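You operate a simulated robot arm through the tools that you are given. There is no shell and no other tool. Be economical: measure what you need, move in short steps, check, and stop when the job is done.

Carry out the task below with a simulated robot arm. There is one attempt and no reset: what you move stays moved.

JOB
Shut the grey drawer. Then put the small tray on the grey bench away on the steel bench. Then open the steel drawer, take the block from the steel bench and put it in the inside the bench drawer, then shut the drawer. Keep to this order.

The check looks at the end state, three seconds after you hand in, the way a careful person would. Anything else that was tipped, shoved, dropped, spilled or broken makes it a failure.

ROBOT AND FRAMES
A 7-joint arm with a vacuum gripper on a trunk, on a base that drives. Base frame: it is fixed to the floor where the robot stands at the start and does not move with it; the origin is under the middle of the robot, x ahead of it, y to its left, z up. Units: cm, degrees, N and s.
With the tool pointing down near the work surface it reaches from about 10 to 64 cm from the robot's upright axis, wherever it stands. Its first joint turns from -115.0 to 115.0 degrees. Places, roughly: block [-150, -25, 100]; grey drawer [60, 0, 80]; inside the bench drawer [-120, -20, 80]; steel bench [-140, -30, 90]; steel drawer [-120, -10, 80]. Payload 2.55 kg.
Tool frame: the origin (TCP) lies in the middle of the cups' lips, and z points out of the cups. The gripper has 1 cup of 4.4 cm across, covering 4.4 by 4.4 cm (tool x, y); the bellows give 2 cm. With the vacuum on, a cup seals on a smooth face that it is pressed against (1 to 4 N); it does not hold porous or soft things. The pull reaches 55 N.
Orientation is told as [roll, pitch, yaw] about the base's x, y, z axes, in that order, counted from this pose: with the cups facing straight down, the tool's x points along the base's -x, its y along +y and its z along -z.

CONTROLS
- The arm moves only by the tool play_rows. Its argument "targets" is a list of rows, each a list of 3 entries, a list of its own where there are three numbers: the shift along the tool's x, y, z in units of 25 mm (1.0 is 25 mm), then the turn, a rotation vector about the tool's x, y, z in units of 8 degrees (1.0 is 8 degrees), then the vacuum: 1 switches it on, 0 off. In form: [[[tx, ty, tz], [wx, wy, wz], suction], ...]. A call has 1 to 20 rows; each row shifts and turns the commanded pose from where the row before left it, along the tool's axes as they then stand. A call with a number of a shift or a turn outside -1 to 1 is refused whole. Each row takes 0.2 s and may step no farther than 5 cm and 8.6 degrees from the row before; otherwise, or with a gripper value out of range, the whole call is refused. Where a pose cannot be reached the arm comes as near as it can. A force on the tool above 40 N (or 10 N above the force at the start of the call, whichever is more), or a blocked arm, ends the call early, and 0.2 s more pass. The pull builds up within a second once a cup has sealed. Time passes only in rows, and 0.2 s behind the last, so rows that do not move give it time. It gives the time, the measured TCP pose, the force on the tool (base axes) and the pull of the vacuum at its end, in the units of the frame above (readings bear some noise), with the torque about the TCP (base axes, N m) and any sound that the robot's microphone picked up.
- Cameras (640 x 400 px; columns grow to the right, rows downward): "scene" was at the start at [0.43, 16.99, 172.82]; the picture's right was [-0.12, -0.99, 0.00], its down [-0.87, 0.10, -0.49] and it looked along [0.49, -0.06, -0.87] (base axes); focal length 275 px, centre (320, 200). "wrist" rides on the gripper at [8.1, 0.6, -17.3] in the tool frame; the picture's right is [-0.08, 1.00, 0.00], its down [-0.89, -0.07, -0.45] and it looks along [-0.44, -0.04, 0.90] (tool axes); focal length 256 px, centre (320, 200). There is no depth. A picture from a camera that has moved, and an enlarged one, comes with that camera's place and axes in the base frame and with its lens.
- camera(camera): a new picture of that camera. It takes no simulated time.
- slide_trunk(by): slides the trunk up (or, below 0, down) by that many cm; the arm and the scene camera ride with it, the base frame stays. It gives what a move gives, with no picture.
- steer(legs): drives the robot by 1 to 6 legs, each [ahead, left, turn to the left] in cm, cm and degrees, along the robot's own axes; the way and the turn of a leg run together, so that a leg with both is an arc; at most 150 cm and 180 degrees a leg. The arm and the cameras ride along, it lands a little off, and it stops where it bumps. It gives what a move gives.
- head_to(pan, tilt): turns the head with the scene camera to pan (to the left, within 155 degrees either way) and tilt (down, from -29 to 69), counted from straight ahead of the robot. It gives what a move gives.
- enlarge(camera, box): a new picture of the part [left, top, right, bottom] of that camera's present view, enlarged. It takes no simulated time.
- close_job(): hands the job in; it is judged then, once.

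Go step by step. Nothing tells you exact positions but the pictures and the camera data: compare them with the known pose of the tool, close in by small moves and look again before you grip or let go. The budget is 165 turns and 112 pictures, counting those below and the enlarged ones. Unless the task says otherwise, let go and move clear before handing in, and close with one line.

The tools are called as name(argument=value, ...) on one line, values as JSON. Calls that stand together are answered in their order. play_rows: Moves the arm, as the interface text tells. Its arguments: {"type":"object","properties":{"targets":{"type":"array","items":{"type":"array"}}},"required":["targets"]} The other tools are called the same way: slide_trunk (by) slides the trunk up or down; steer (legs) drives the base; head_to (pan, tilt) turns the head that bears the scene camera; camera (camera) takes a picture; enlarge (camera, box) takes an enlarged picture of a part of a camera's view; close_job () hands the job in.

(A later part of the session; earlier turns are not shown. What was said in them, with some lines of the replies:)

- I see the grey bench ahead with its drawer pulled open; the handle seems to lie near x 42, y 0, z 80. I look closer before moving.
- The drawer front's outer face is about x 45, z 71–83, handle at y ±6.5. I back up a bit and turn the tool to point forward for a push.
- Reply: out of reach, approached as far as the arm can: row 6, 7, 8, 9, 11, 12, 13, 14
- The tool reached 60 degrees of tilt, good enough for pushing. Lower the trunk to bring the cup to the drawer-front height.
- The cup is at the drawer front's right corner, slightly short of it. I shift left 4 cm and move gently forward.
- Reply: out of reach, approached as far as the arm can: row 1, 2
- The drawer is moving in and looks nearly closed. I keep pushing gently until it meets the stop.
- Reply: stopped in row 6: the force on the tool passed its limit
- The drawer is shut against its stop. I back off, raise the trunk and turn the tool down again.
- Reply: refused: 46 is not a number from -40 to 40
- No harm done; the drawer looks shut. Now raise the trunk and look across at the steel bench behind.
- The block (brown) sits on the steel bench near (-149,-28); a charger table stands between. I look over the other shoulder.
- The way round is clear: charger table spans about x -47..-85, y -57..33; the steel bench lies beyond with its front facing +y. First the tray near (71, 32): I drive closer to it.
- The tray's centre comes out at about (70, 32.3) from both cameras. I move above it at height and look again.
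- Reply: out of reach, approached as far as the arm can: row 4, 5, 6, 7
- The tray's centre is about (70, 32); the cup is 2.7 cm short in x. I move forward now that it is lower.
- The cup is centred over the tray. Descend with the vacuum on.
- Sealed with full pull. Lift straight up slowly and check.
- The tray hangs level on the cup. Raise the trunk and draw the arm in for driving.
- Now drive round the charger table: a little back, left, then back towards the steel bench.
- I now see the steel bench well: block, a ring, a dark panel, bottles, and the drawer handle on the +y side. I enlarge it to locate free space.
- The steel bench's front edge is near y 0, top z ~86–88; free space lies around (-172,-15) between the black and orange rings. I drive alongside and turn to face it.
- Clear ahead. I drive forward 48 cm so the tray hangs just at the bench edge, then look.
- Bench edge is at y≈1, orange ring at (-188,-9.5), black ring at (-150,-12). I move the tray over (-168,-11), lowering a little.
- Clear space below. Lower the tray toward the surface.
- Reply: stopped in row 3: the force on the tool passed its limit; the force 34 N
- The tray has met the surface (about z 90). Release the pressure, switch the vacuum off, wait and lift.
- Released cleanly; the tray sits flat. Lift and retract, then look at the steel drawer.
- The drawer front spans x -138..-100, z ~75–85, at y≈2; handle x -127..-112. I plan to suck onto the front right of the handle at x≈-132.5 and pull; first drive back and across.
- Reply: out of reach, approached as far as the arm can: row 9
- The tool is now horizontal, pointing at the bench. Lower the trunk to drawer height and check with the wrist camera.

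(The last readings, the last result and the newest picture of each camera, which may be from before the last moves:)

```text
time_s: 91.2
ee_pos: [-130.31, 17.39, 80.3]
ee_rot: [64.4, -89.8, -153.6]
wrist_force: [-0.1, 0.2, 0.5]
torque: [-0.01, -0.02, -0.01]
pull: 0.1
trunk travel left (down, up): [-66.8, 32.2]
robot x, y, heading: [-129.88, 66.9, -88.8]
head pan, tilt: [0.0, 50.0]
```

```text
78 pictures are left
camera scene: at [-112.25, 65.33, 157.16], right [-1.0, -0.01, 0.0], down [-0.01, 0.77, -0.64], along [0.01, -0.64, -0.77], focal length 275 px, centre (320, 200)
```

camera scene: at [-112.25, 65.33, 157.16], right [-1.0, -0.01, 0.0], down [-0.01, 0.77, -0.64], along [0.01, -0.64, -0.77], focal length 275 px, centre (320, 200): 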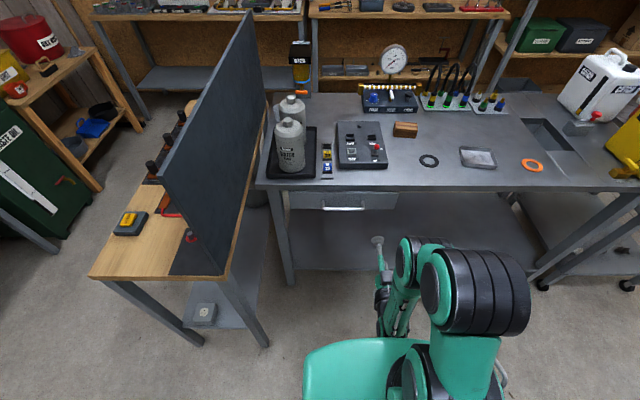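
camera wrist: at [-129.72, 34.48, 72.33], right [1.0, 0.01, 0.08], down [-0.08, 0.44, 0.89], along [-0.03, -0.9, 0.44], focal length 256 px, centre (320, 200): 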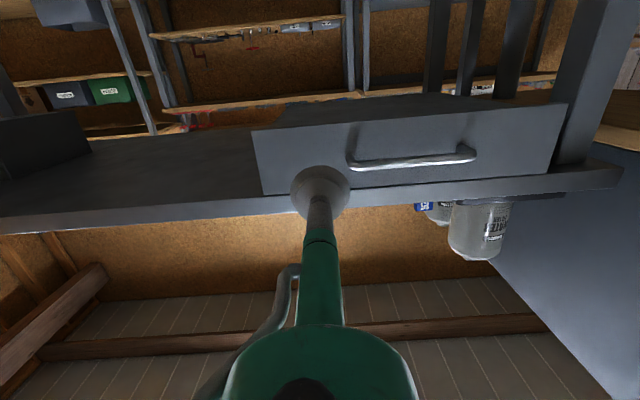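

Panel spans z 78–86.7; the target spot is (-133, 82.3). I shift there and approach to within a few cm.

play_rows(targets=[[[-0.4, -0.52, 0], [0, 0, 0], 0], [[-0.4, -0.52, 0], [0, 0, 0], 0], [[0, 0, 0.8], [0, 0, 0], 0], [[0, 0, 0.8], [0, 0, 0], 0], [[0, 0, 0.8], [0, 0, 0], 0], [[0, 0, 0.8], [0, 0, 0], 0], [[0, 0, 0.8], [0, 0, 0], 0], [[0, 0, 0], [0, 0, 0], 0]])

camera(camera="wrist")

```text
time_s: 93.0
ee_pos: [-132.57, 7.08, 82.28]
ee_rot: [65.5, -89.6, -154.8]
wrist_force: [0.3, -0.4, 0.0]
torque: [0.0, 0.02, 0.0]
pull: 0.0
trunk travel left (down, up): [-66.8, 32.2]
robot x, y, heading: [-129.63, 66.87, -89.2]
head pan, tilt: [0.0, 50.0]
```

```text
77 pictures are left
camera wrist: at [-132.08, 24.32, 74.29], right [1.0, 0.01, 0.08], down [-0.08, 0.44, 0.89], along [-0.03, -0.9, 0.44], focal length 256 px, centre (320, 200)
```

wrist: 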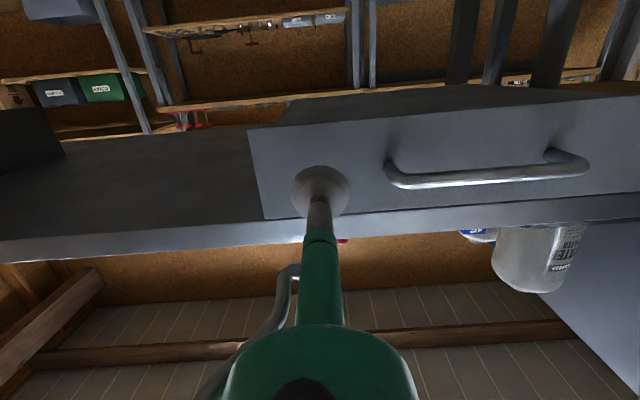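

Aligned. Approach with the vacuum on until sealed.

play_rows(targets=[[[0, 0, 0.4], [0, 0, 0], 1], [[0, 0, 0.4], [0, 0, 0], 1], [[0, 0, 0.3], [0, 0, 0], 1], [[0, 0, 0.2], [0, 0, 0], 1], [[0, 0, 0.2], [0, 0, 0], 1], [[0, 0, 0.2], [0, 0, 0], 1], [[0, 0, 0.2], [0, 0, 0], 1]])

```text
time_s: 94.5
ee_pos: [-132.66, 2.65, 82.46]
ee_rot: [113.4, -89.6, 157.1]
wrist_force: [-1.9, 5.5, 7.0]
torque: [0.14, 0.28, -0.2]
pull: 55.1
trunk travel left (down, up): [-66.8, 32.2]
robot x, y, heading: [-130.06, 66.79, -89.0]
head pan, tilt: [0.0, 50.0]
```

Sealed at full pull. Pull the drawer open gently.

play_rows(targets=[[[0, 0, -0.3], [0, 0, 0], 1], [[0, 0, -0.4], [0, 0, 0], 1], [[0, 0, -0.5], [0, 0, 0], 1], [[0, 0, -0.5], [0, 0, 0], 1], [[0, 0, -0.5], [0, 0, 0], 1], [[0, 0, -0.5], [0, 0, 0], 1], [[0, 0, -0.5], [0, 0, 0], 1], [[0, 0, -0.5], [0, 0, 0], 1]])

camera(camera="scene")

```text
time_s: 96.3
ee_pos: [-132.75, 11.93, 82.35]
ee_rot: [105.3, -89.8, 165.4]
wrist_force: [0.9, 0.8, 12.2]
torque: [0.14, -0.23, -0.18]
pull: 54.8
trunk travel left (down, up): [-66.8, 32.2]
robot x, y, heading: [-129.84, 66.9, -89.3]
head pan, tilt: [0.0, 50.0]
```

```text
76 pictures are left
camera scene: at [-112.24, 65.57, 157.17], right [-1.0, -0.01, 0.0], down [-0.01, 0.77, -0.64], along [0.01, -0.64, -0.77], focal length 275 px, centre (320, 200)
```

scene: 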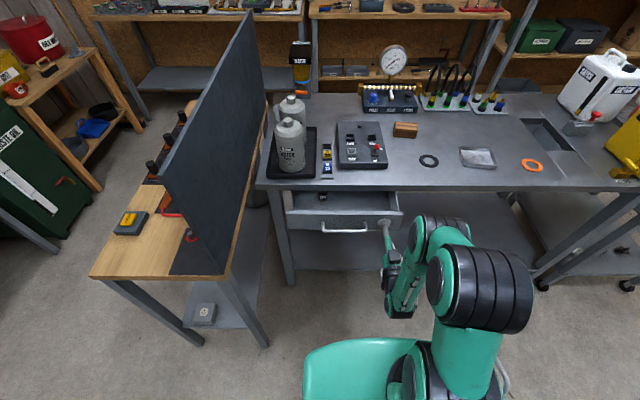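

The drawer is following. Pull further.

play_rows(targets=[[[0, 0, -0.5], [0, 0, 0], 1], [[0, 0, -0.5], [0, 0, 0], 1], [[0, 0, -0.5], [0, 0, 0], 1], [[0, 0, -0.5], [0, 0, 0], 1], [[0, 0, -0.5], [0, 0, 0], 1], [[0, 0, -0.5], [0, 0, 0], 1], [[0, 0, -0.5], [0, 0, 0], 1]])

enlarge(camera="scene", box=[240, 110, 480, 260])

```text
time_s: 98.0
ee_pos: [-132.72, 20.65, 82.33]
ee_rot: [64.7, -89.8, -154.1]
wrist_force: [6.4, 1.8, 14.0]
torque: [0.0, 0.22, -0.12]
pull: 54.8
trunk travel left (down, up): [-66.8, 32.2]
robot x, y, heading: [-130.1, 66.56, -89.1]
head pan, tilt: [0.0, 50.0]
```

```text
2.67 times, centred on (360, 185) of scene
camera zoom: at [-112.12, 65.57, 157.14], right [-1.0, -0.01, 0.0], down [-0.01, 0.77, -0.64], along [0.01, -0.64, -0.77], focal length 734 px, centre (213, 240)
```

zoom: 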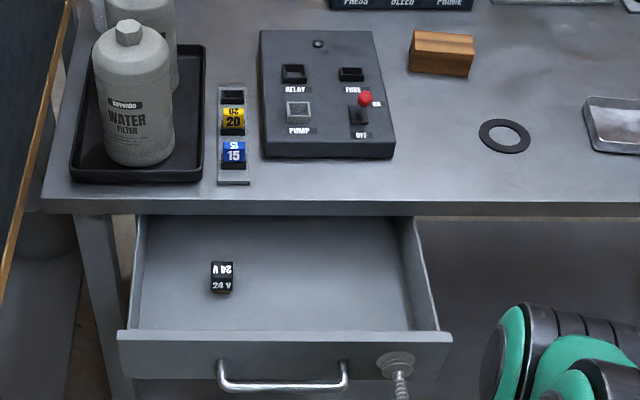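

The drawer is open ~18 cm, with a small black part inside on the left; room on the right/back. Release and back away.

play_rows(targets=[[[0, 0, 0], [0, 0, 0], 0], [[0, 0, 0], [0, 0, 0], 0], [[0, 0, 0], [0, 0, 0], 0], [[0, 0, 0], [0, 0, 0], 0], [[0, 0, -0.3], [0, 0, 0], 0], [[0, 0, -0.4], [0, 0, 0], 0]])

steer(legs=[[-16, 0, 0]])

slide_trunk(by=32)

play_rows(targets=[[[0, 0, 0], [0, 1, 0], 0], [[0, 0, 0], [0, 1, 0], 0], [[0, 0, 0], [0, 1, 0], 0], [[0, 0, 0], [0, 1, 0], 0], [[0, 0, 0], [0, 1, 0], 0], [[0, 0, 0], [0, 1, 0], 0], [[0, 0, 0], [0, 1, 0], 0], [[0, 0, 0], [0, 1, 0], 0], [[0, 0, 0], [0, 1, 0], 0], [[0, 0, 0], [0, 1, 0], 0], [[0, 0, 0], [0, 1, 0], 0], [[0, 0, -0.8], [0, 0.2, 0], 0], [[0, 0, -0.8], [0, 0, 0], 0]])

camera(camera="scene")

```text
time_s: 99.3
ee_pos: [-132.91, 22.33, 82.32]
ee_rot: [68.5, -89.7, -157.9]
wrist_force: [-0.2, 0.1, -0.5]
torque: [-0.01, 0.0, 0.01]
pull: 0.1
trunk travel left (down, up): [-66.8, 32.2]
robot x, y, heading: [-130.22, 66.54, -88.7]
head pan, tilt: [0.0, 50.0]
```

```text
time_s: 100.8
ee_pos: [-133.12, 38.06, 82.17]
ee_rot: [75.3, -89.6, -164.4]
wrist_force: [0.4, 0.2, -0.7]
torque: [0.0, 0.01, -0.01]
pull: 0.0
trunk travel left (down, up): [-66.8, 32.2]
robot x, y, heading: [-130.31, 82.1, -89.3]
head pan, tilt: [0.0, 50.0]
```

```text
time_s: 103.9
ee_pos: [-133.0, 38.0, 114.24]
ee_rot: [64.5, -89.7, -153.6]
wrist_force: [0.9, 0.1, -0.5]
torque: [-0.01, 0.0, 0.01]
pull: 0.0
trunk travel left (down, up): [-98.8, 0.2]
robot x, y, heading: [-130.01, 82.88, -89.2]
head pan, tilt: [0.0, 50.0]
```

```text
time_s: 106.7
ee_pos: [-132.85, 37.94, 118.47]
ee_rot: [0.2, -0.2, -89.1]
wrist_force: [0.1, 0.7, -0.2]
torque: [-0.02, 0.0, 0.01]
pull: 0.0
out of reach, approached as far as the arm can: row 9, 10
trunk travel left (down, up): [-98.8, 0.2]
robot x, y, heading: [-130.0, 82.85, -89.2]
head pan, tilt: [0.0, 50.0]
```

```text
74 pictures are left
camera scene: at [-112.47, 81.15, 189.15], right [-1.0, -0.02, 0.0], down [-0.01, 0.77, -0.64], along [0.01, -0.64, -0.77], focal length 275 px, centre (320, 200)
```

scene: 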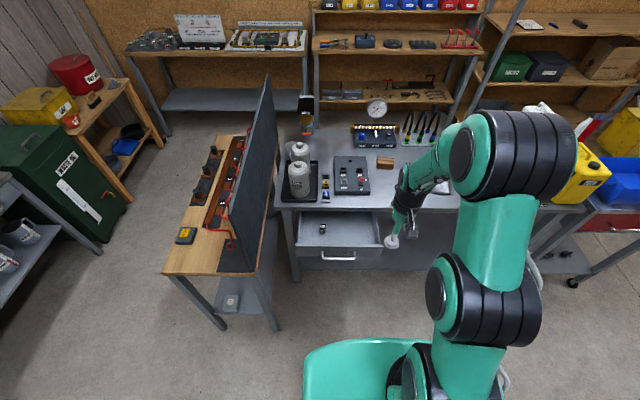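

Drawer stays open. Now drive right and ahead to reach the block.

steer(legs=[[0, -22, 0], [32, 0, 0]])

camera(camera="scene")

camera(camera="wrist")

```text
time_s: 110.2
ee_pos: [-154.43, 5.47, 118.54]
ee_rot: [0.3, -0.4, -88.9]
wrist_force: [-0.3, 0.0, -0.8]
torque: [0.02, 0.04, 0.0]
pull: 0.0
trunk travel left (down, up): [-98.8, 0.2]
robot x, y, heading: [-152.23, 50.18, -89.0]
head pan, tilt: [0.0, 50.0]
```

```text
73 pictures are left
camera scene: at [-134.18, 48.96, 189.16], right [-1.0, -0.02, 0.0], down [-0.02, 0.77, -0.64], along [0.01, -0.64, -0.77], focal length 275 px, centre (320, 200)
```

scene: 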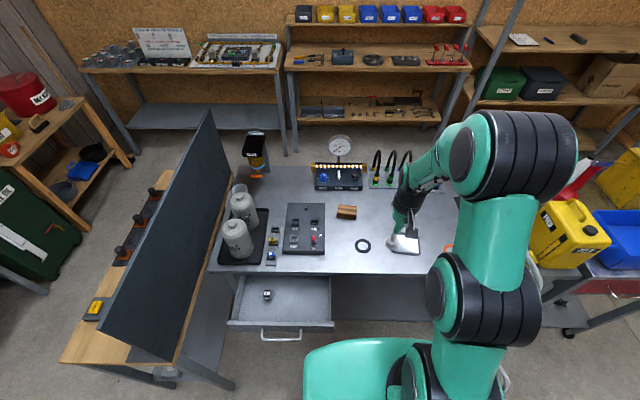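

```text
72 pictures are left
camera wrist: at [-153.94, 13.6, 135.79], right [1.0, -0.06, 0.01], down [-0.05, -0.89, 0.45], along [-0.02, -0.45, -0.89], focal length 256 px, centre (320, 200)
```

wrist: 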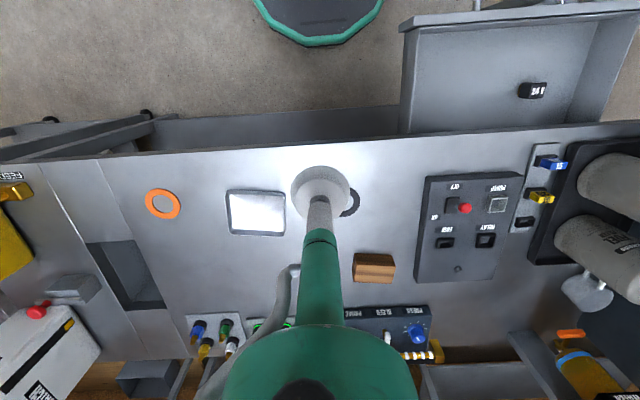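

Block confirmed at (-144.2,-24.5), top z≈94. Drive 15 cm closer, then position the cup above it.

steer(legs=[[15, 0, 0]])

play_rows(targets=[[[-0.75, 0.8, 0.7], [0, 0, 0], 0], [[-0.75, 0.8, 0.7], [0, 0, 0], 0], [[-0.75, 0.8, 0.7], [0, 0, 0], 0], [[-0.75, 0.8, 0.7], [0, 0, 0], 0], [[-0.75, 0.8, 0.7], [0, 0, 0], 0], [[-0.75, 0, 0.7], [0, 0, 0], 0], [[-0.75, 0, 0.7], [0, 0, 0], 0], [[0, 0, 0], [0, 0, 0], 0]])

camera(camera="wrist")

camera(camera="scene")

```text
time_s: 111.5
ee_pos: [-154.11, -9.24, 118.59]
ee_rot: [0.3, -0.3, -89.0]
wrist_force: [-0.2, 0.0, -0.2]
torque: [0.01, -0.01, -0.04]
pull: 0.0
trunk travel left (down, up): [-98.8, 0.2]
robot x, y, heading: [-151.38, 34.95, -88.7]
head pan, tilt: [0.0, 50.0]
```

```text
time_s: 113.3
ee_pos: [-143.75, -22.26, 106.4]
ee_rot: [0.2, -0.3, -88.9]
wrist_force: [0.2, 0.0, 0.2]
torque: [-0.03, 0.02, 0.01]
pull: 0.0
trunk travel left (down, up): [-98.8, 0.2]
robot x, y, heading: [-151.41, 35.41, -89.0]
head pan, tilt: [0.0, 50.0]
```

```text
71 pictures are left
camera wrist: at [-143.39, -14.29, 123.63], right [1.0, -0.06, 0.0], down [-0.06, -0.89, 0.45], along [-0.02, -0.45, -0.89], focal length 256 px, centre (320, 200)
```

wrist: 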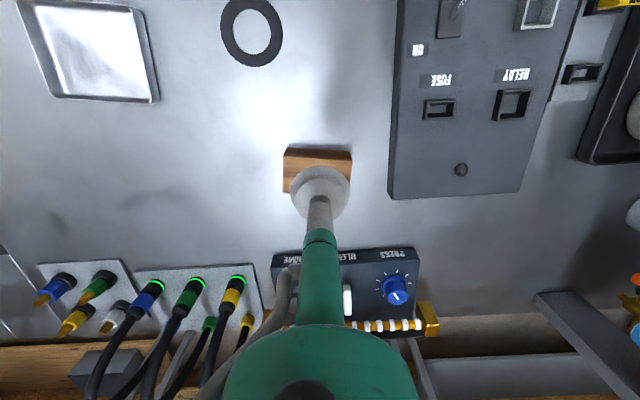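

```text
70 pictures are left
camera scene: at [-133.85, 34.08, 189.16], right [-1.0, -0.02, 0.0], down [-0.02, 0.77, -0.64], along [0.01, -0.64, -0.77], focal length 275 px, centre (320, 200)
```

scene: 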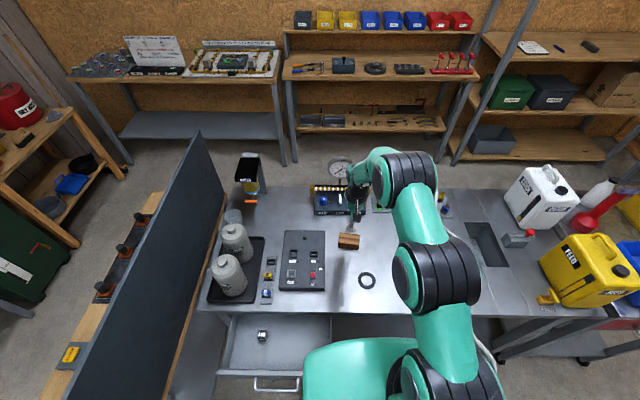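

The block's centre is about (-144,-25). Move over it and lower near its top.

play_rows(targets=[[[-0.55, 0, 0.6], [0, 0, 0], 0], [[-0.55, 0, 0.6], [0, 0, 0], 0], [[0, 0, 0.6], [0, 0, 0], 0], [[0, 0, 0.6], [0, 0, 0], 0], [[0, 0, 0.6], [0, 0, 0], 0], [[0, 0, 0], [0, 0, 0], 0]])

camera(camera="wrist")

enlarge(camera="scene", box=[240, 150, 440, 275])

```text
time_s: 114.7
ee_pos: [-143.68, -25.27, 98.81]
ee_rot: [0.4, -0.4, -88.9]
wrist_force: [0.7, -1.1, 1.2]
torque: [-0.03, -0.02, 0.02]
pull: 0.0
trunk travel left (down, up): [-98.8, 0.2]
robot x, y, heading: [-151.4, 35.25, -89.0]
head pan, tilt: [0.0, 50.0]
```

```text
69 pictures are left
camera wrist: at [-143.24, -17.27, 116.11], right [1.0, -0.06, 0.01], down [-0.06, -0.89, 0.45], along [-0.02, -0.45, -0.89], focal length 256 px, centre (320, 200)
```

wrist: 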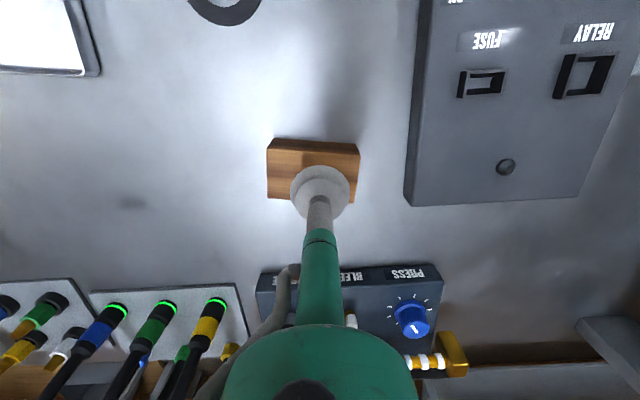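

```text
3.20 times, centred on (340, 212) of scene
camera zoom: at [-133.85, 34.01, 189.16], right [-1.0, -0.02, 0.0], down [-0.02, 0.77, -0.64], along [0.01, -0.64, -0.77], focal length 881 px, centre (256, 160)
```

zoom: 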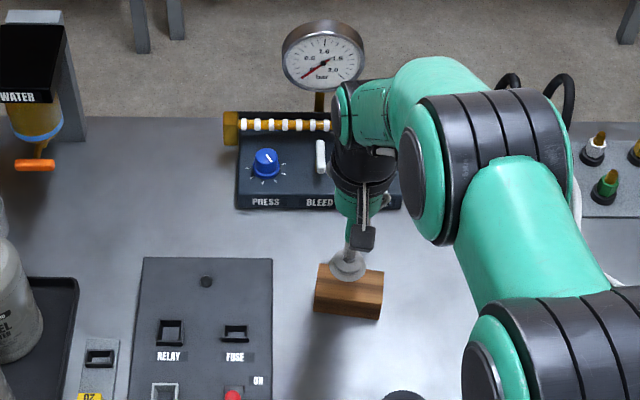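

The cup is nearly centred (shift 0.5 cm). Descend with the vacuum on.

play_rows(targets=[[[-0.2, -0.2, 0.4], [0, 0, 0], 1], [[0, 0, 0.4], [0, 0, 0], 1], [[0, 0, 0.4], [0, 0, 0], 1], [[0, 0, 0.2], [0, 0, 0], 1], [[0, 0, 0.2], [0, 0, 0], 1], [[0, 0, 0.16], [0, 0, 0], 1], [[0, 0, 0.16], [0, 0, 0], 1], [[0, 0, 0], [0, 0, 0], 1]])

```text
time_s: 116.5
ee_pos: [-144.21, -25.74, 94.11]
ee_rot: [0.3, -0.3, -88.9]
wrist_force: [-0.2, 0.4, 0.1]
torque: [-0.01, 0.01, 0.04]
pull: 55.1
trunk travel left (down, up): [-98.8, 0.2]
robot x, y, heading: [-151.53, 35.35, -88.5]
head pan, tilt: [0.0, 50.0]
```

The block is held. Lift and check, then carry it over the open drawer at about (-126, 10).

play_rows(targets=[[[0, 0, -0.3], [0, 0, 0], 1], [[0, 0, -0.6], [0, 0, 0], 1], [[0, 0, -0.9], [0, 0, 0], 1], [[0, 0, -0.9], [0, 0, 0], 1], [[0, 0, -0.9], [0, 0, 0], 1], [[0, 0, -0.9], [0, 0, 0], 1], [[0, 0, -0.9], [0, 0, 0], 1], [[0, 0, -0.9], [0, 0, 0], 1]])

camera(camera="wrist")

```text
time_s: 118.3
ee_pos: [-144.25, -25.63, 109.8]
ee_rot: [0.4, -0.3, -88.9]
wrist_force: [-0.6, -0.4, -2.1]
torque: [-0.03, -0.02, 0.01]
pull: 55.1
trunk travel left (down, up): [-98.8, 0.2]
robot x, y, heading: [-151.1, 35.48, -88.8]
head pan, tilt: [0.0, 50.0]
```

```text
67 pictures are left
camera wrist: at [-143.72, -17.66, 127.11], right [1.0, -0.06, 0.0], down [-0.06, -0.89, 0.45], along [-0.02, -0.45, -0.89], focal length 256 px, centre (320, 200)
```

wrist: 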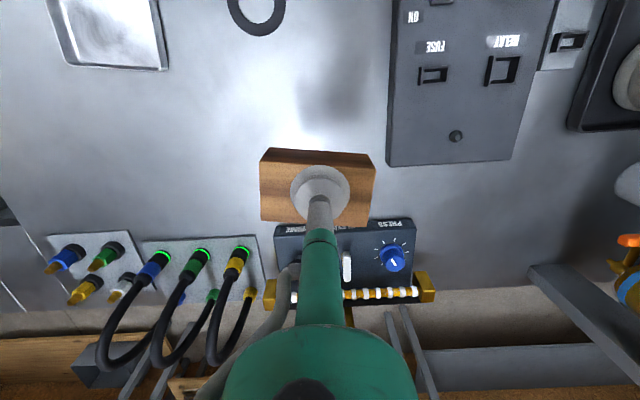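

play_rows(targets=[[[0.8, 0.4, 0], [0, 0, 0], 1], [[0.8, 0.4, 0], [0, 0, 0], 1], [[0.8, 0.4, 0], [0, 0, 0], 1], [[0.8, 0.4, 0], [0, 0, 0], 1], [[0.8, 0.4, 0], [0, 0, 0], 1], [[0.8, 0.4, 0], [0, 0, 0], 1], [[0.8, 0.4, 0], [0, 0, 0], 1], [[0.8, 0.4, 0], [0, 0, 0], 1], [[0.8, 0.4, 0], [0, 0, 0], 1], [[0.8, 0.4, 0], [0, 0, 0], 1], [[0.8, 0.4, 0], [0, 0, 0], 1], [[0.8, 0.4, 0], [0, 0, 0], 1], [[0.8, 0.4, 0], [0, 0, 0], 1], [[0.8, 0.4, 0], [0, 0, 0], 1], [[0.8, 0.4, 0], [0, 0, 0], 1], [[0.8, 0.4, 0], [0, 0, 0], 1], [[0.8, 0.4, 0], [0, 0, 0], 1], [[0.7, 0.4, 0], [0, 0, 0], 1]])

camera(camera="wrist")

camera(camera="scene")

```text
time_s: 122.1
ee_pos: [-126.93, 10.55, 109.83]
ee_rot: [0.4, -0.2, -88.9]
wrist_force: [1.3, 0.6, -1.0]
torque: [-0.02, -0.01, -0.02]
pull: 54.7
trunk travel left (down, up): [-98.8, 0.2]
robot x, y, heading: [-151.91, 35.14, -88.9]
head pan, tilt: [0.0, 50.0]
```

```text
66 pictures are left
camera wrist: at [-126.5, 18.55, 127.06], right [1.0, -0.06, 0.01], down [-0.06, -0.89, 0.45], along [-0.02, -0.45, -0.89], focal length 256 px, centre (320, 200)
```

wrist: 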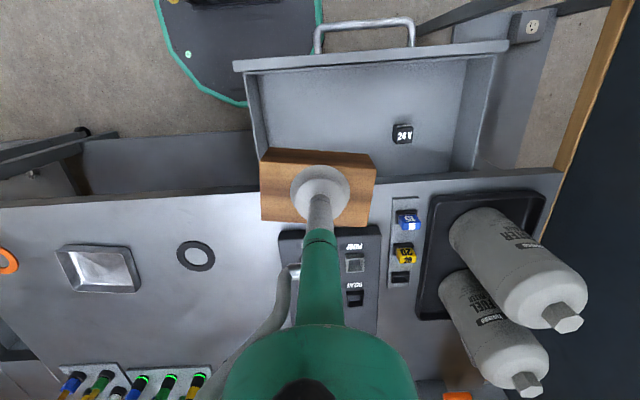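

```text
65 pictures are left
camera scene: at [-133.82, 34.1, 189.15], right [-1.0, -0.02, 0.0], down [-0.02, 0.77, -0.64], along [0.01, -0.64, -0.77], focal length 275 px, centre (320, 200)
```

scene: 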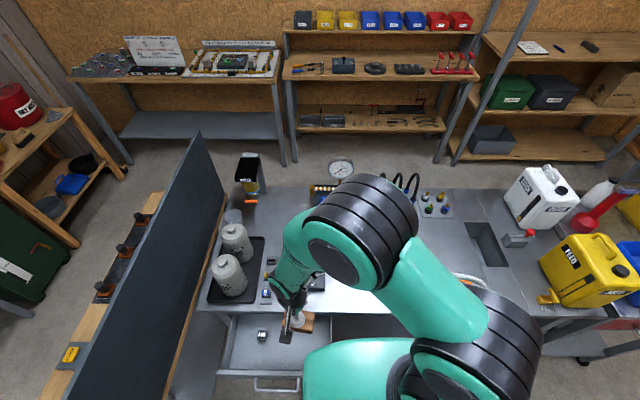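

Block is above the open drawer, clear of the walls, the bench edge and the black part. Lower it in.

play_rows(targets=[[[0, 0, 0.8], [0, 0, 0], 1], [[0, 0, 0.8], [0, 0, 0], 1], [[0, 0, 0.8], [0, 0, 0], 1], [[0, 0, 0.8], [0, 0, 0], 1], [[0, 0, 0.8], [0, 0, 0], 1], [[0, 0, 0.6], [0, 0, 0], 1], [[0, 0, 0.6], [0, 0, 0], 1], [[0, 0, 0.6], [0, 0, 0], 1], [[0, 0, 0.6], [0, 0, 0], 1], [[0, 0, 0.6], [0, 0, 0], 1], [[0, 0, 0.6], [0, 0, 0], 1]])

camera(camera="wrist")

enlarge(camera="scene", box=[200, 260, 360, 360])

```text
time_s: 124.5
ee_pos: [-126.87, 10.29, 90.64]
ee_rot: [0.4, -0.2, -89.0]
wrist_force: [0.1, -0.6, -0.6]
torque: [0.01, -0.02, -0.01]
pull: 54.8
trunk travel left (down, up): [-98.8, 0.2]
robot x, y, heading: [-151.71, 35.41, -88.8]
head pan, tilt: [0.0, 50.0]
```

```text
64 pictures are left
camera wrist: at [-126.42, 18.41, 107.99], right [1.0, -0.06, 0.01], down [-0.06, -0.89, 0.45], along [-0.02, -0.45, -0.89], focal length 256 px, centre (320, 200)
```

wrist: 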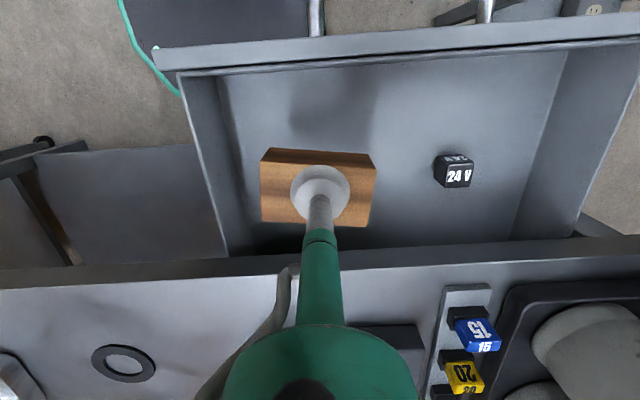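

```text
4.00 times, centred on (280, 310) of scene
camera zoom: at [-133.83, 33.98, 189.16], right [-1.0, -0.02, 0.0], down [-0.02, 0.77, -0.64], along [0.01, -0.64, -0.77], focal length 1101 px, centre (480, -240)
```

zoom: 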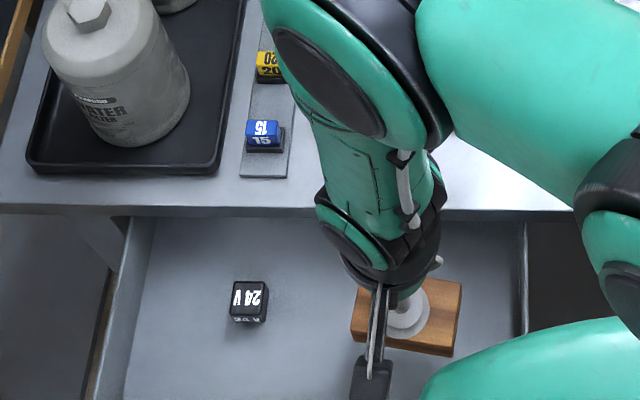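

Well clear of everything. Continue down in small steps until contact.

play_rows(targets=[[[0, 0, 0.4], [0, 0, 0], 1], [[0, 0, 0.4], [0, 0, 0], 1], [[0, 0, 0.4], [0, 0, 0], 1], [[0, 0, 0.4], [0, 0, 0], 1], [[0, 0, 0.2], [0, 0, 0], 1], [[0, 0, 0.2], [0, 0, 0], 1], [[0, 0, 0.2], [0, 0, 0], 1]])

```text
time_s: 126.1
ee_pos: [-126.7, 10.31, 85.13]
ee_rot: [0.4, -0.3, -88.9]
wrist_force: [-0.2, -1.3, -1.4]
torque: [0.04, 0.05, -0.01]
pull: 55.2
trunk travel left (down, up): [-98.8, 0.2]
robot x, y, heading: [-150.99, 35.27, -88.7]
head pan, tilt: [0.0, 50.0]
```

play_rows(targets=[[[0, 0, 0.16], [0, 0, 0], 1], [[0, 0, 0.16], [0, 0, 0], 1], [[0, 0, 0.16], [0, 0, 0], 1], [[0, 0, 0.16], [0, 0, 0], 1], [[0, 0, 0.16], [0, 0, 0], 1], [[0, 0, 0.16], [0, 0, 0], 1], [[0, 0, 0.16], [0, 0, 0], 1]])

camera(camera="wrist")

```text
time_s: 127.7
ee_pos: [-126.8, 10.34, 82.48]
ee_rot: [0.4, -0.5, -88.9]
wrist_force: [-5.2, -0.8, 39.9]
torque: [0.31, 0.28, 0.07]
pull: 54.5
trunk travel left (down, up): [-98.8, 0.2]
robot x, y, heading: [-151.33, 35.52, -88.9]
head pan, tilt: [0.0, 50.0]
```

```text
62 pictures are left
camera wrist: at [-126.41, 18.34, 99.83], right [1.0, -0.06, 0.01], down [-0.06, -0.89, 0.45], along [-0.02, -0.45, -0.89], focal length 256 px, centre (320, 200)
```

wrist: 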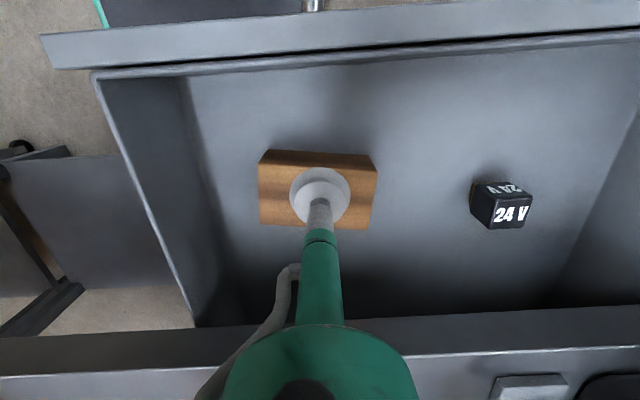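

The block stands on the drawer floor. Ease off, release, wait, and lift slowly.

play_rows(targets=[[[0, 0, -0.1], [0, 0, 0], 1], [[0, 0, -0.05], [0, 0, 0], 0], [[0, 0, 0], [0, 0, 0], 0], [[0, 0, 0], [0, 0, 0], 0], [[0, 0, 0], [0, 0, 0], 0], [[0, 0, 0], [0, 0, 0], 0], [[0, 0, -0.2], [0, 0, 0], 0], [[0, 0, -0.3], [0, 0, 0], 0], [[0, 0, -0.4], [0, 0, 0], 0], [[0, 0, -0.5], [0, 0, 0], 0]])

camera(camera="wrist")

```text
time_s: 129.9
ee_pos: [-126.76, 10.37, 86.31]
ee_rot: [0.4, -0.3, -89.0]
wrist_force: [-0.9, 0.4, -0.4]
torque: [-0.01, 0.06, -0.01]
pull: 0.1
trunk travel left (down, up): [-98.8, 0.2]
robot x, y, heading: [-151.09, 35.29, -88.9]
head pan, tilt: [0.0, 50.0]
```

```text
61 pictures are left
camera wrist: at [-126.29, 18.41, 103.64], right [1.0, -0.06, 0.0], down [-0.06, -0.89, 0.45], along [-0.02, -0.45, -0.89], focal length 256 px, centre (320, 200)
```

wrist: 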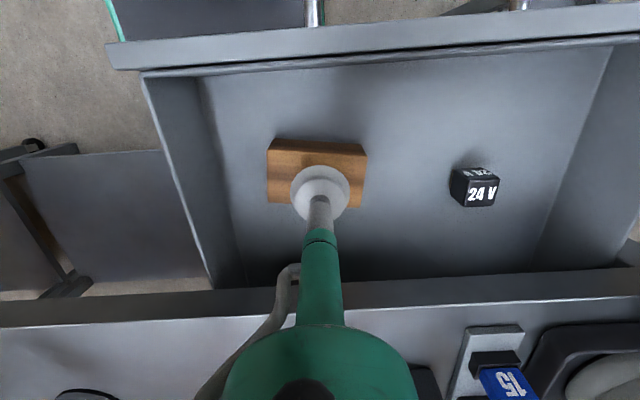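

Released. Lift clear, back away, and line up with the drawer front again.

play_rows(targets=[[[0, 0, -0.8], [0, 0, 0], 0], [[0, 0, -0.9], [0, 0, 0], 0], [[0, 0, -0.9], [0, 0, 0], 0], [[0, 0, -0.9], [0, 0, 0], 0], [[0, 0, -0.9], [0, 0, 0], 0], [[0, 0, -0.9], [0, 0, 0], 0], [[0, 0, -0.9], [0, 0, 0], 0], [[0, 0, -0.9], [0, 0, 0], 0], [[0, 0, -0.9], [0, 0, 0], 0], [[0, 0, -0.9], [0, 0, 0], 0], [[0, 0, -0.9], [0, 0, 0], 0]])

steer(legs=[[-42, 0, 0], [0, 18, 0]])

camera(camera="scene")

```text
time_s: 132.3
ee_pos: [-127.21, 10.46, 110.75]
ee_rot: [0.3, -0.4, -89.0]
wrist_force: [0.1, 0.1, 0.4]
torque: [0.02, -0.04, -0.01]
pull: 0.1
trunk travel left (down, up): [-98.8, 0.2]
robot x, y, heading: [-151.27, 34.79, -88.8]
head pan, tilt: [0.0, 50.0]
```

```text
time_s: 136.0
ee_pos: [-110.01, 52.57, 110.71]
ee_rot: [0.3, -0.3, -89.3]
wrist_force: [-0.2, -0.1, 0.2]
torque: [-0.01, -0.01, -0.01]
pull: 0.1
trunk travel left (down, up): [-98.8, 0.2]
robot x, y, heading: [-134.3, 77.79, -89.1]
head pan, tilt: [0.0, 50.0]
```

```text
60 pictures are left
camera scene: at [-116.63, 76.31, 189.16], right [-1.0, -0.01, 0.0], down [-0.01, 0.77, -0.64], along [0.01, -0.64, -0.77], focal length 275 px, centre (320, 200)
```

scene: 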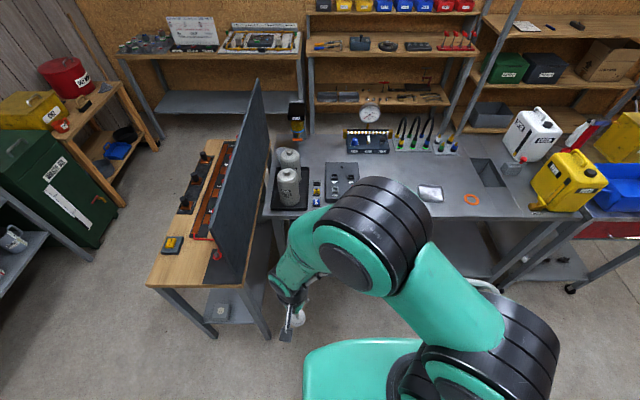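

Now move the tool to x -132.5 in front of the drawer and tip it forward.

play_rows(targets=[[[-0.78, -0.75, 0], [0, 0, 0], 0], [[-0.78, -0.75, 0], [0, 0, 0], 0], [[-0.78, -0.75, 0], [0, 0, 0], 0], [[-0.78, -0.75, 0], [0, 0, 0], 0], [[-0.78, -0.75, 0], [0, 0, 0], 0], [[-0.78, -0.75, 0], [0, 0, 0], 0], [[-0.78, -0.75, 0], [0, 0, 0], 0], [[-0.78, -0.75, 0], [0, 0, 0], 0], [[-0.78, -0.75, 0], [0, 0, 0], 0], [[-0.78, -0.75, 0], [0, 0, 0], 0], [[-0.78, -0.75, 0], [0, 0, 0], 0], [[-0.78, -0.75, 0], [0, 0, 0], 0]])

play_rows(targets=[[[0, 0, 0], [0, -1, 0], 0], [[0, 0, 0], [0, -1, 0], 0], [[0, 0, 0], [0, -1, 0], 0], [[0, 0, 0], [0, -1, 0], 0], [[0, 0, 0], [0, -1, 0], 0], [[0, 0, 0], [0, -1, 0], 0], [[0, 0, 0], [0, -1, 0], 0], [[0, 0, 0], [0, -1, 0], 0], [[0, 0, 0], [0, -1, 0], 0], [[0, 0, 0], [0, -1, 0], 0], [[0, 0, 0], [0, -1, 0], 0], [[0, 0, 0], [0, -0.2, 0], 0]])

```text
time_s: 138.6
ee_pos: [-132.19, 28.69, 110.66]
ee_rot: [0.2, -0.2, -89.2]
wrist_force: [0.1, 0.6, -0.5]
torque: [-0.01, -0.02, -0.01]
pull: 0.2
trunk travel left (down, up): [-98.8, 0.2]
robot x, y, heading: [-133.83, 77.54, -89.2]
head pan, tilt: [0.0, 50.0]
```

```text
time_s: 141.2
ee_pos: [-131.58, 29.06, 110.64]
ee_rot: [27.5, -86.8, -115.9]
wrist_force: [0.2, 0.3, 0.0]
torque: [0.0, -0.02, 0.01]
pull: 0.1
out of reach, approached as far as the arm can: row 4
trunk travel left (down, up): [-98.8, 0.2]
robot x, y, heading: [-134.41, 77.53, -89.0]
head pan, tilt: [0.0, 50.0]
```

Lower the trunk to the drawer-front height and check.

slide_trunk(by=-28.2)

play_rows(targets=[[[0, -0.5, 0], [0, 0, 0], 0]])

camera(camera="wrist")

camera(camera="scene")

```text
time_s: 144.1
ee_pos: [-131.74, 29.04, 82.38]
ee_rot: [26.3, -86.7, -114.9]
wrist_force: [-0.7, 0.4, -0.1]
torque: [-0.01, 0.0, 0.03]
pull: 0.1
trunk travel left (down, up): [-70.6, 28.4]
robot x, y, heading: [-133.96, 77.48, -88.9]
head pan, tilt: [0.0, 50.0]
```

```text
time_s: 144.5
ee_pos: [-132.87, 28.98, 82.19]
ee_rot: [26.0, -86.6, -114.5]
wrist_force: [-0.7, -0.7, 0.0]
torque: [0.01, 0.02, -0.01]
pull: 0.1
trunk travel left (down, up): [-70.6, 28.4]
robot x, y, heading: [-134.25, 77.14, -89.1]
head pan, tilt: [0.0, 50.0]
```

```text
59 pictures are left
camera wrist: at [-132.51, 46.49, 75.24], right [0.99, 0.02, 0.1], down [-0.1, 0.4, 0.91], along [-0.02, -0.92, 0.4], focal length 256 px, centre (320, 200)
```

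wrist: 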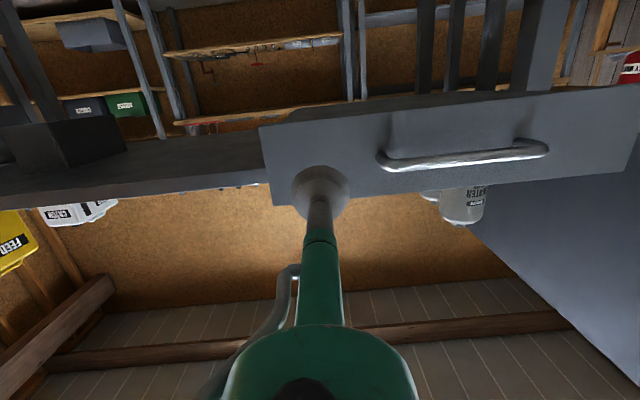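

```text
58 pictures are left
camera scene: at [-116.69, 76.28, 160.97], right [-1.0, -0.01, 0.0], down [-0.01, 0.77, -0.64], along [0.01, -0.64, -0.77], focal length 275 px, centre (320, 200)
```

scene: 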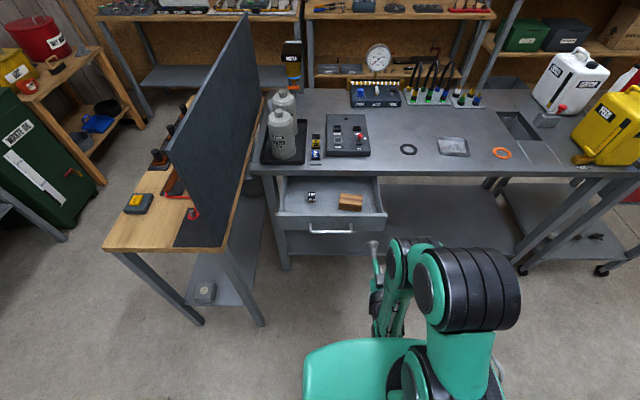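

Everything fits: block and the black part lie in the open drawer. I retract the tool slightly, drive up, then push with the arm.

play_rows(targets=[[[0, 0, -0.8], [0, 0, 0], 0], [[0, 0, -0.8], [0, 0, 0], 0], [[0, 0, 0], [0, 0, 0], 0]])

steer(legs=[[11, 0, 0]])

```text
time_s: 145.3
ee_pos: [-132.94, 33.11, 82.52]
ee_rot: [26.5, -86.6, -115.2]
wrist_force: [-0.3, 0.1, -0.5]
torque: [-0.02, -0.01, -0.02]
pull: 0.1
trunk travel left (down, up): [-70.6, 28.4]
robot x, y, heading: [-134.29, 77.9, -89.4]
head pan, tilt: [0.0, 50.0]
```

```text
time_s: 146.5
ee_pos: [-132.76, 22.08, 82.41]
ee_rot: [25.7, -86.6, -114.3]
wrist_force: [0.2, -0.5, -0.8]
torque: [-0.05, 0.0, -0.04]
pull: 0.1
trunk travel left (down, up): [-70.6, 28.4]
robot x, y, heading: [-133.88, 66.56, -89.1]
head pan, tilt: [0.0, 50.0]
```

Push the drawer in slowly.

play_rows(targets=[[[0, 0, 0.2], [0, 0, 0], 0], [[0, 0, 0.3], [0, 0, 0], 0], [[0, 0, 0.4], [0, 0, 0], 0], [[0, 0, 0.4], [0, 0, 0], 0], [[0, 0, 0.4], [0, 0, 0], 0], [[0, 0, 0.4], [0, 0, 0], 0], [[0, 0, 0.4], [0, 0, 0], 0], [[0, 0, 0.4], [0, 0, 0], 0], [[0, 0, 0.4], [0, 0, 0], 0], [[0, 0, 0.4], [0, 0, 0], 0], [[0, 0, 0.4], [0, 0, 0], 0], [[0, 0, 0.4], [0, 0, 0], 0]])

camera(camera="scene")

```text
time_s: 149.1
ee_pos: [-132.41, 10.7, 81.88]
ee_rot: [26.5, -86.7, -114.9]
wrist_force: [0.4, 0.5, 0.0]
torque: [-0.01, -0.04, -0.01]
pull: 0.1
trunk travel left (down, up): [-70.6, 28.4]
robot x, y, heading: [-133.82, 66.5, -89.3]
head pan, tilt: [0.0, 50.0]
```

```text
57 pictures are left
camera scene: at [-116.44, 65.28, 160.95], right [-1.0, -0.02, 0.0], down [-0.01, 0.77, -0.64], along [0.01, -0.64, -0.77], focal length 275 px, centre (320, 200)
```

scene: 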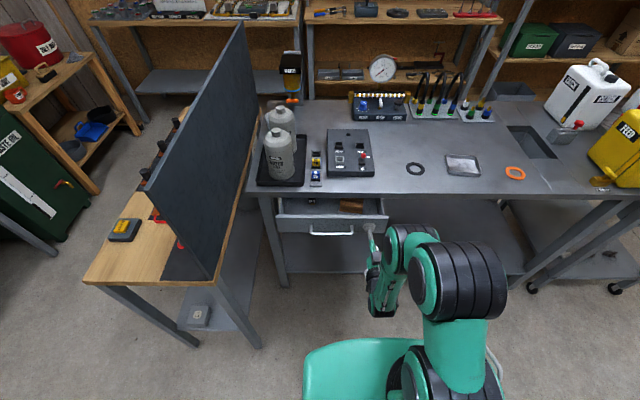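

The drawer is sliding in properly. Continue to the stop.

play_rows(targets=[[[0, 0, 0.4], [0, 0, 0], 0], [[0, 0, 0.4], [0, 0, 0], 0], [[0, 0, 0.4], [0, 0, 0], 0], [[0, 0, 0.4], [0, 0, 0], 0], [[0, 0, 0.4], [0, 0, 0], 0], [[0, 0, 0.4], [0, 0, 0], 0], [[0, 0, 0.3], [0, 0, 0], 0], [[0, 0, 0.3], [0, 0, 0], 0], [[0, 0, 0.3], [0, 0, 0], 0], [[0, 0, 0.2], [0, 0, 0], 0], [[0, 0, 0.2], [0, 0, 0], 0]])

enlarge(camera="scene", box=[230, 130, 430, 255])

```text
time_s: 151.5
ee_pos: [-132.18, 1.5, 81.3]
ee_rot: [25.7, -86.7, -114.1]
wrist_force: [0.2, 3.6, 0.0]
torque: [-0.07, 0.01, -0.01]
pull: 0.0
trunk travel left (down, up): [-70.6, 28.4]
robot x, y, heading: [-133.76, 66.73, -89.0]
head pan, tilt: [0.0, 50.0]
```

```text
3.20 times, centred on (330, 192) of scene
camera zoom: at [-116.44, 65.35, 160.96], right [-1.0, -0.02, 0.0], down [-0.01, 0.77, -0.64], along [0.01, -0.64, -0.77], focal length 881 px, centre (288, 224)
```

zoom: 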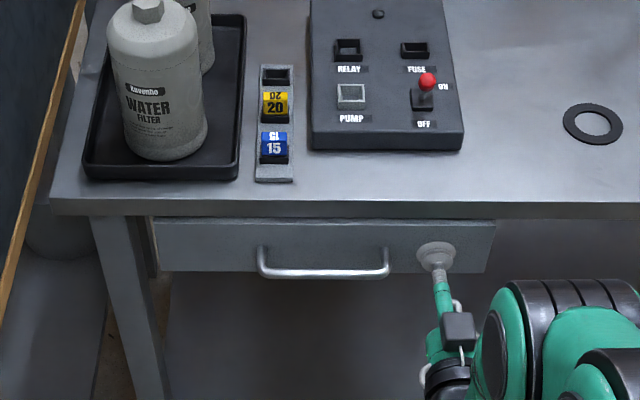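

Nearly or fully shut with light contact. Press a little more to be sure it is at its stop.

play_rows(targets=[[[0, 0, 0.2], [0, 0, 0], 0], [[0, 0, 0.2], [0, 0, 0], 0], [[0, 0, 0.2], [0, 0, 0], 0], [[0, 0, 0], [0, 0, 0], 0]])

```text
time_s: 152.5
ee_pos: [-132.19, 0.6, 81.34]
ee_rot: [25.3, -86.7, -113.8]
wrist_force: [-2.9, 33.3, 5.4]
torque: [0.17, 0.11, 0.12]
pull: 0.0
trunk travel left (down, up): [-70.6, 28.4]
robot x, y, heading: [-134.26, 66.81, -89.1]
head pan, tilt: [0.0, 50.0]
```

The drawer is firmly against its stop. Back away and check both benches.

play_rows(targets=[[[0, 0, -0.4], [0, 0, 0], 0], [[0, 0, -0.8], [0, 0, 0], 0], [[0, 0, -0.8], [0, 0, 0], 0], [[0, 0, -0.8], [0, 0, 0], 0], [[0, 0, -0.8], [0, 0, 0], 0]])

steer(legs=[[-15, 0, 0]])

camera(camera="scene")

enlarge(camera="scene", box=[230, 90, 550, 290])

head_to(pan=100, tilt=25)

camera(camera="scene")

```text
time_s: 153.7
ee_pos: [-132.31, 8.99, 81.87]
ee_rot: [27.1, -86.8, -115.6]
wrist_force: [0.3, -0.2, -1.1]
torque: [0.0, -0.04, -0.02]
pull: 0.1
trunk travel left (down, up): [-70.6, 28.4]
robot x, y, heading: [-134.16, 66.73, -88.8]
head pan, tilt: [0.0, 50.0]
```

```text
time_s: 155.1
ee_pos: [-132.42, 23.99, 81.88]
ee_rot: [26.7, -86.8, -115.2]
wrist_force: [-0.1, 0.0, 1.5]
torque: [0.02, 0.0, 0.0]
pull: 0.0
trunk travel left (down, up): [-70.6, 28.4]
robot x, y, heading: [-134.11, 81.79, -88.7]
head pan, tilt: [0.0, 50.0]
```

```text
55 pictures are left
camera scene: at [-116.69, 80.47, 160.96], right [-1.0, -0.02, 0.0], down [-0.01, 0.77, -0.64], along [0.01, -0.64, -0.77], focal length 275 px, centre (320, 200)
```

scene: 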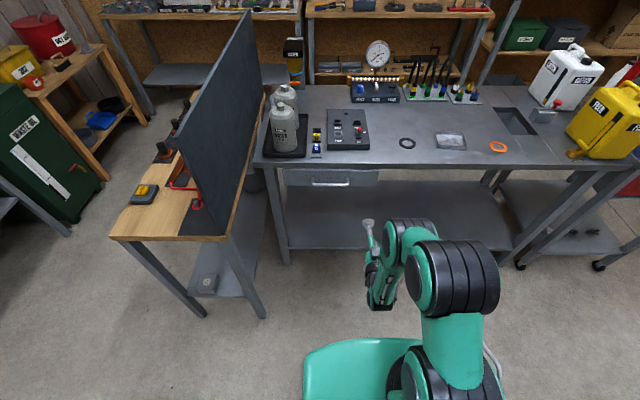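

```text
2.00 times, centred on (390, 190) of scene
camera zoom: at [-116.69, 80.47, 160.96], right [-1.0, -0.02, 0.0], down [-0.01, 0.77, -0.64], along [0.01, -0.64, -0.77], focal length 550 px, centre (180, 220)
```

zoom: 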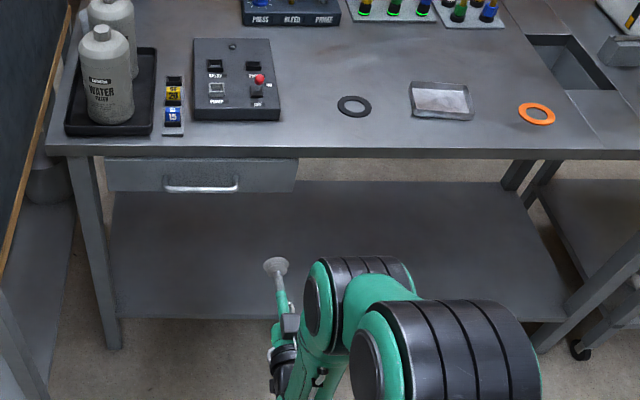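

```text
time_s: 156.8
ee_pos: [-132.48, 23.93, 81.75]
ee_rot: [26.2, -86.7, -114.7]
wrist_force: [0.5, 1.5, 0.1]
torque: [0.0, 0.04, 0.0]
pull: 0.1
trunk travel left (down, up): [-70.6, 28.4]
robot x, y, heading: [-134.36, 81.32, -88.8]
head pan, tilt: [100.0, 25.0]
```

```text
53 pictures are left
camera scene: at [-107.78, 89.77, 164.7], right [0.19, -0.98, 0.0], down [-0.42, -0.08, -0.91], along [0.89, 0.17, -0.42], focal length 275 px, centre (320, 200)
```

scene: 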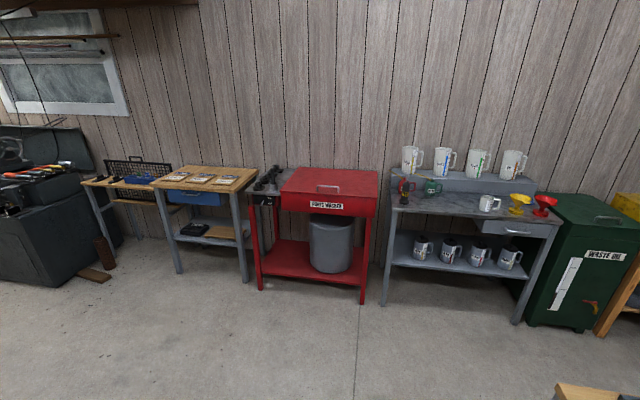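

enlarge(camera="scene", box=[370, 130, 610, 280])

```text
2.67 times, centred on (490, 205) of scene
camera zoom: at [-107.78, 89.77, 164.7], right [0.19, -0.98, 0.0], down [-0.42, -0.08, -0.91], along [0.89, 0.17, -0.42], focal length 734 px, centre (-133, 187)
```

zoom: 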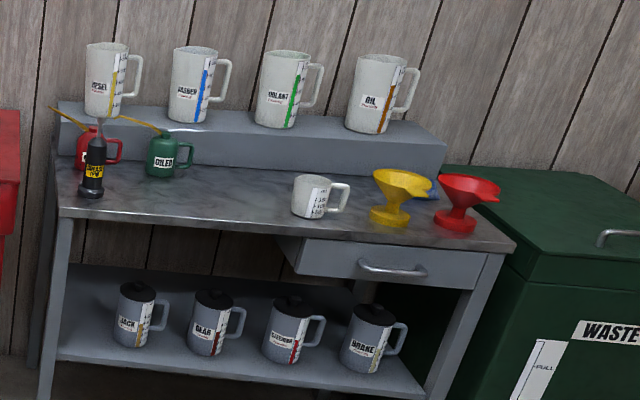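

Both drawers are shut, the tray is on the steel bench, the block is in the drawer, and nothing else looks disturbed. The arm is clear, so I hand in.

close_job()

```text
The job is handed in.
```

The job is handed in. The grey drawer is shut, the tray is on the steel bench, and the block is in the steel drawer, which is shut too. The arm is clear, and the last pictures show nothing else moved.
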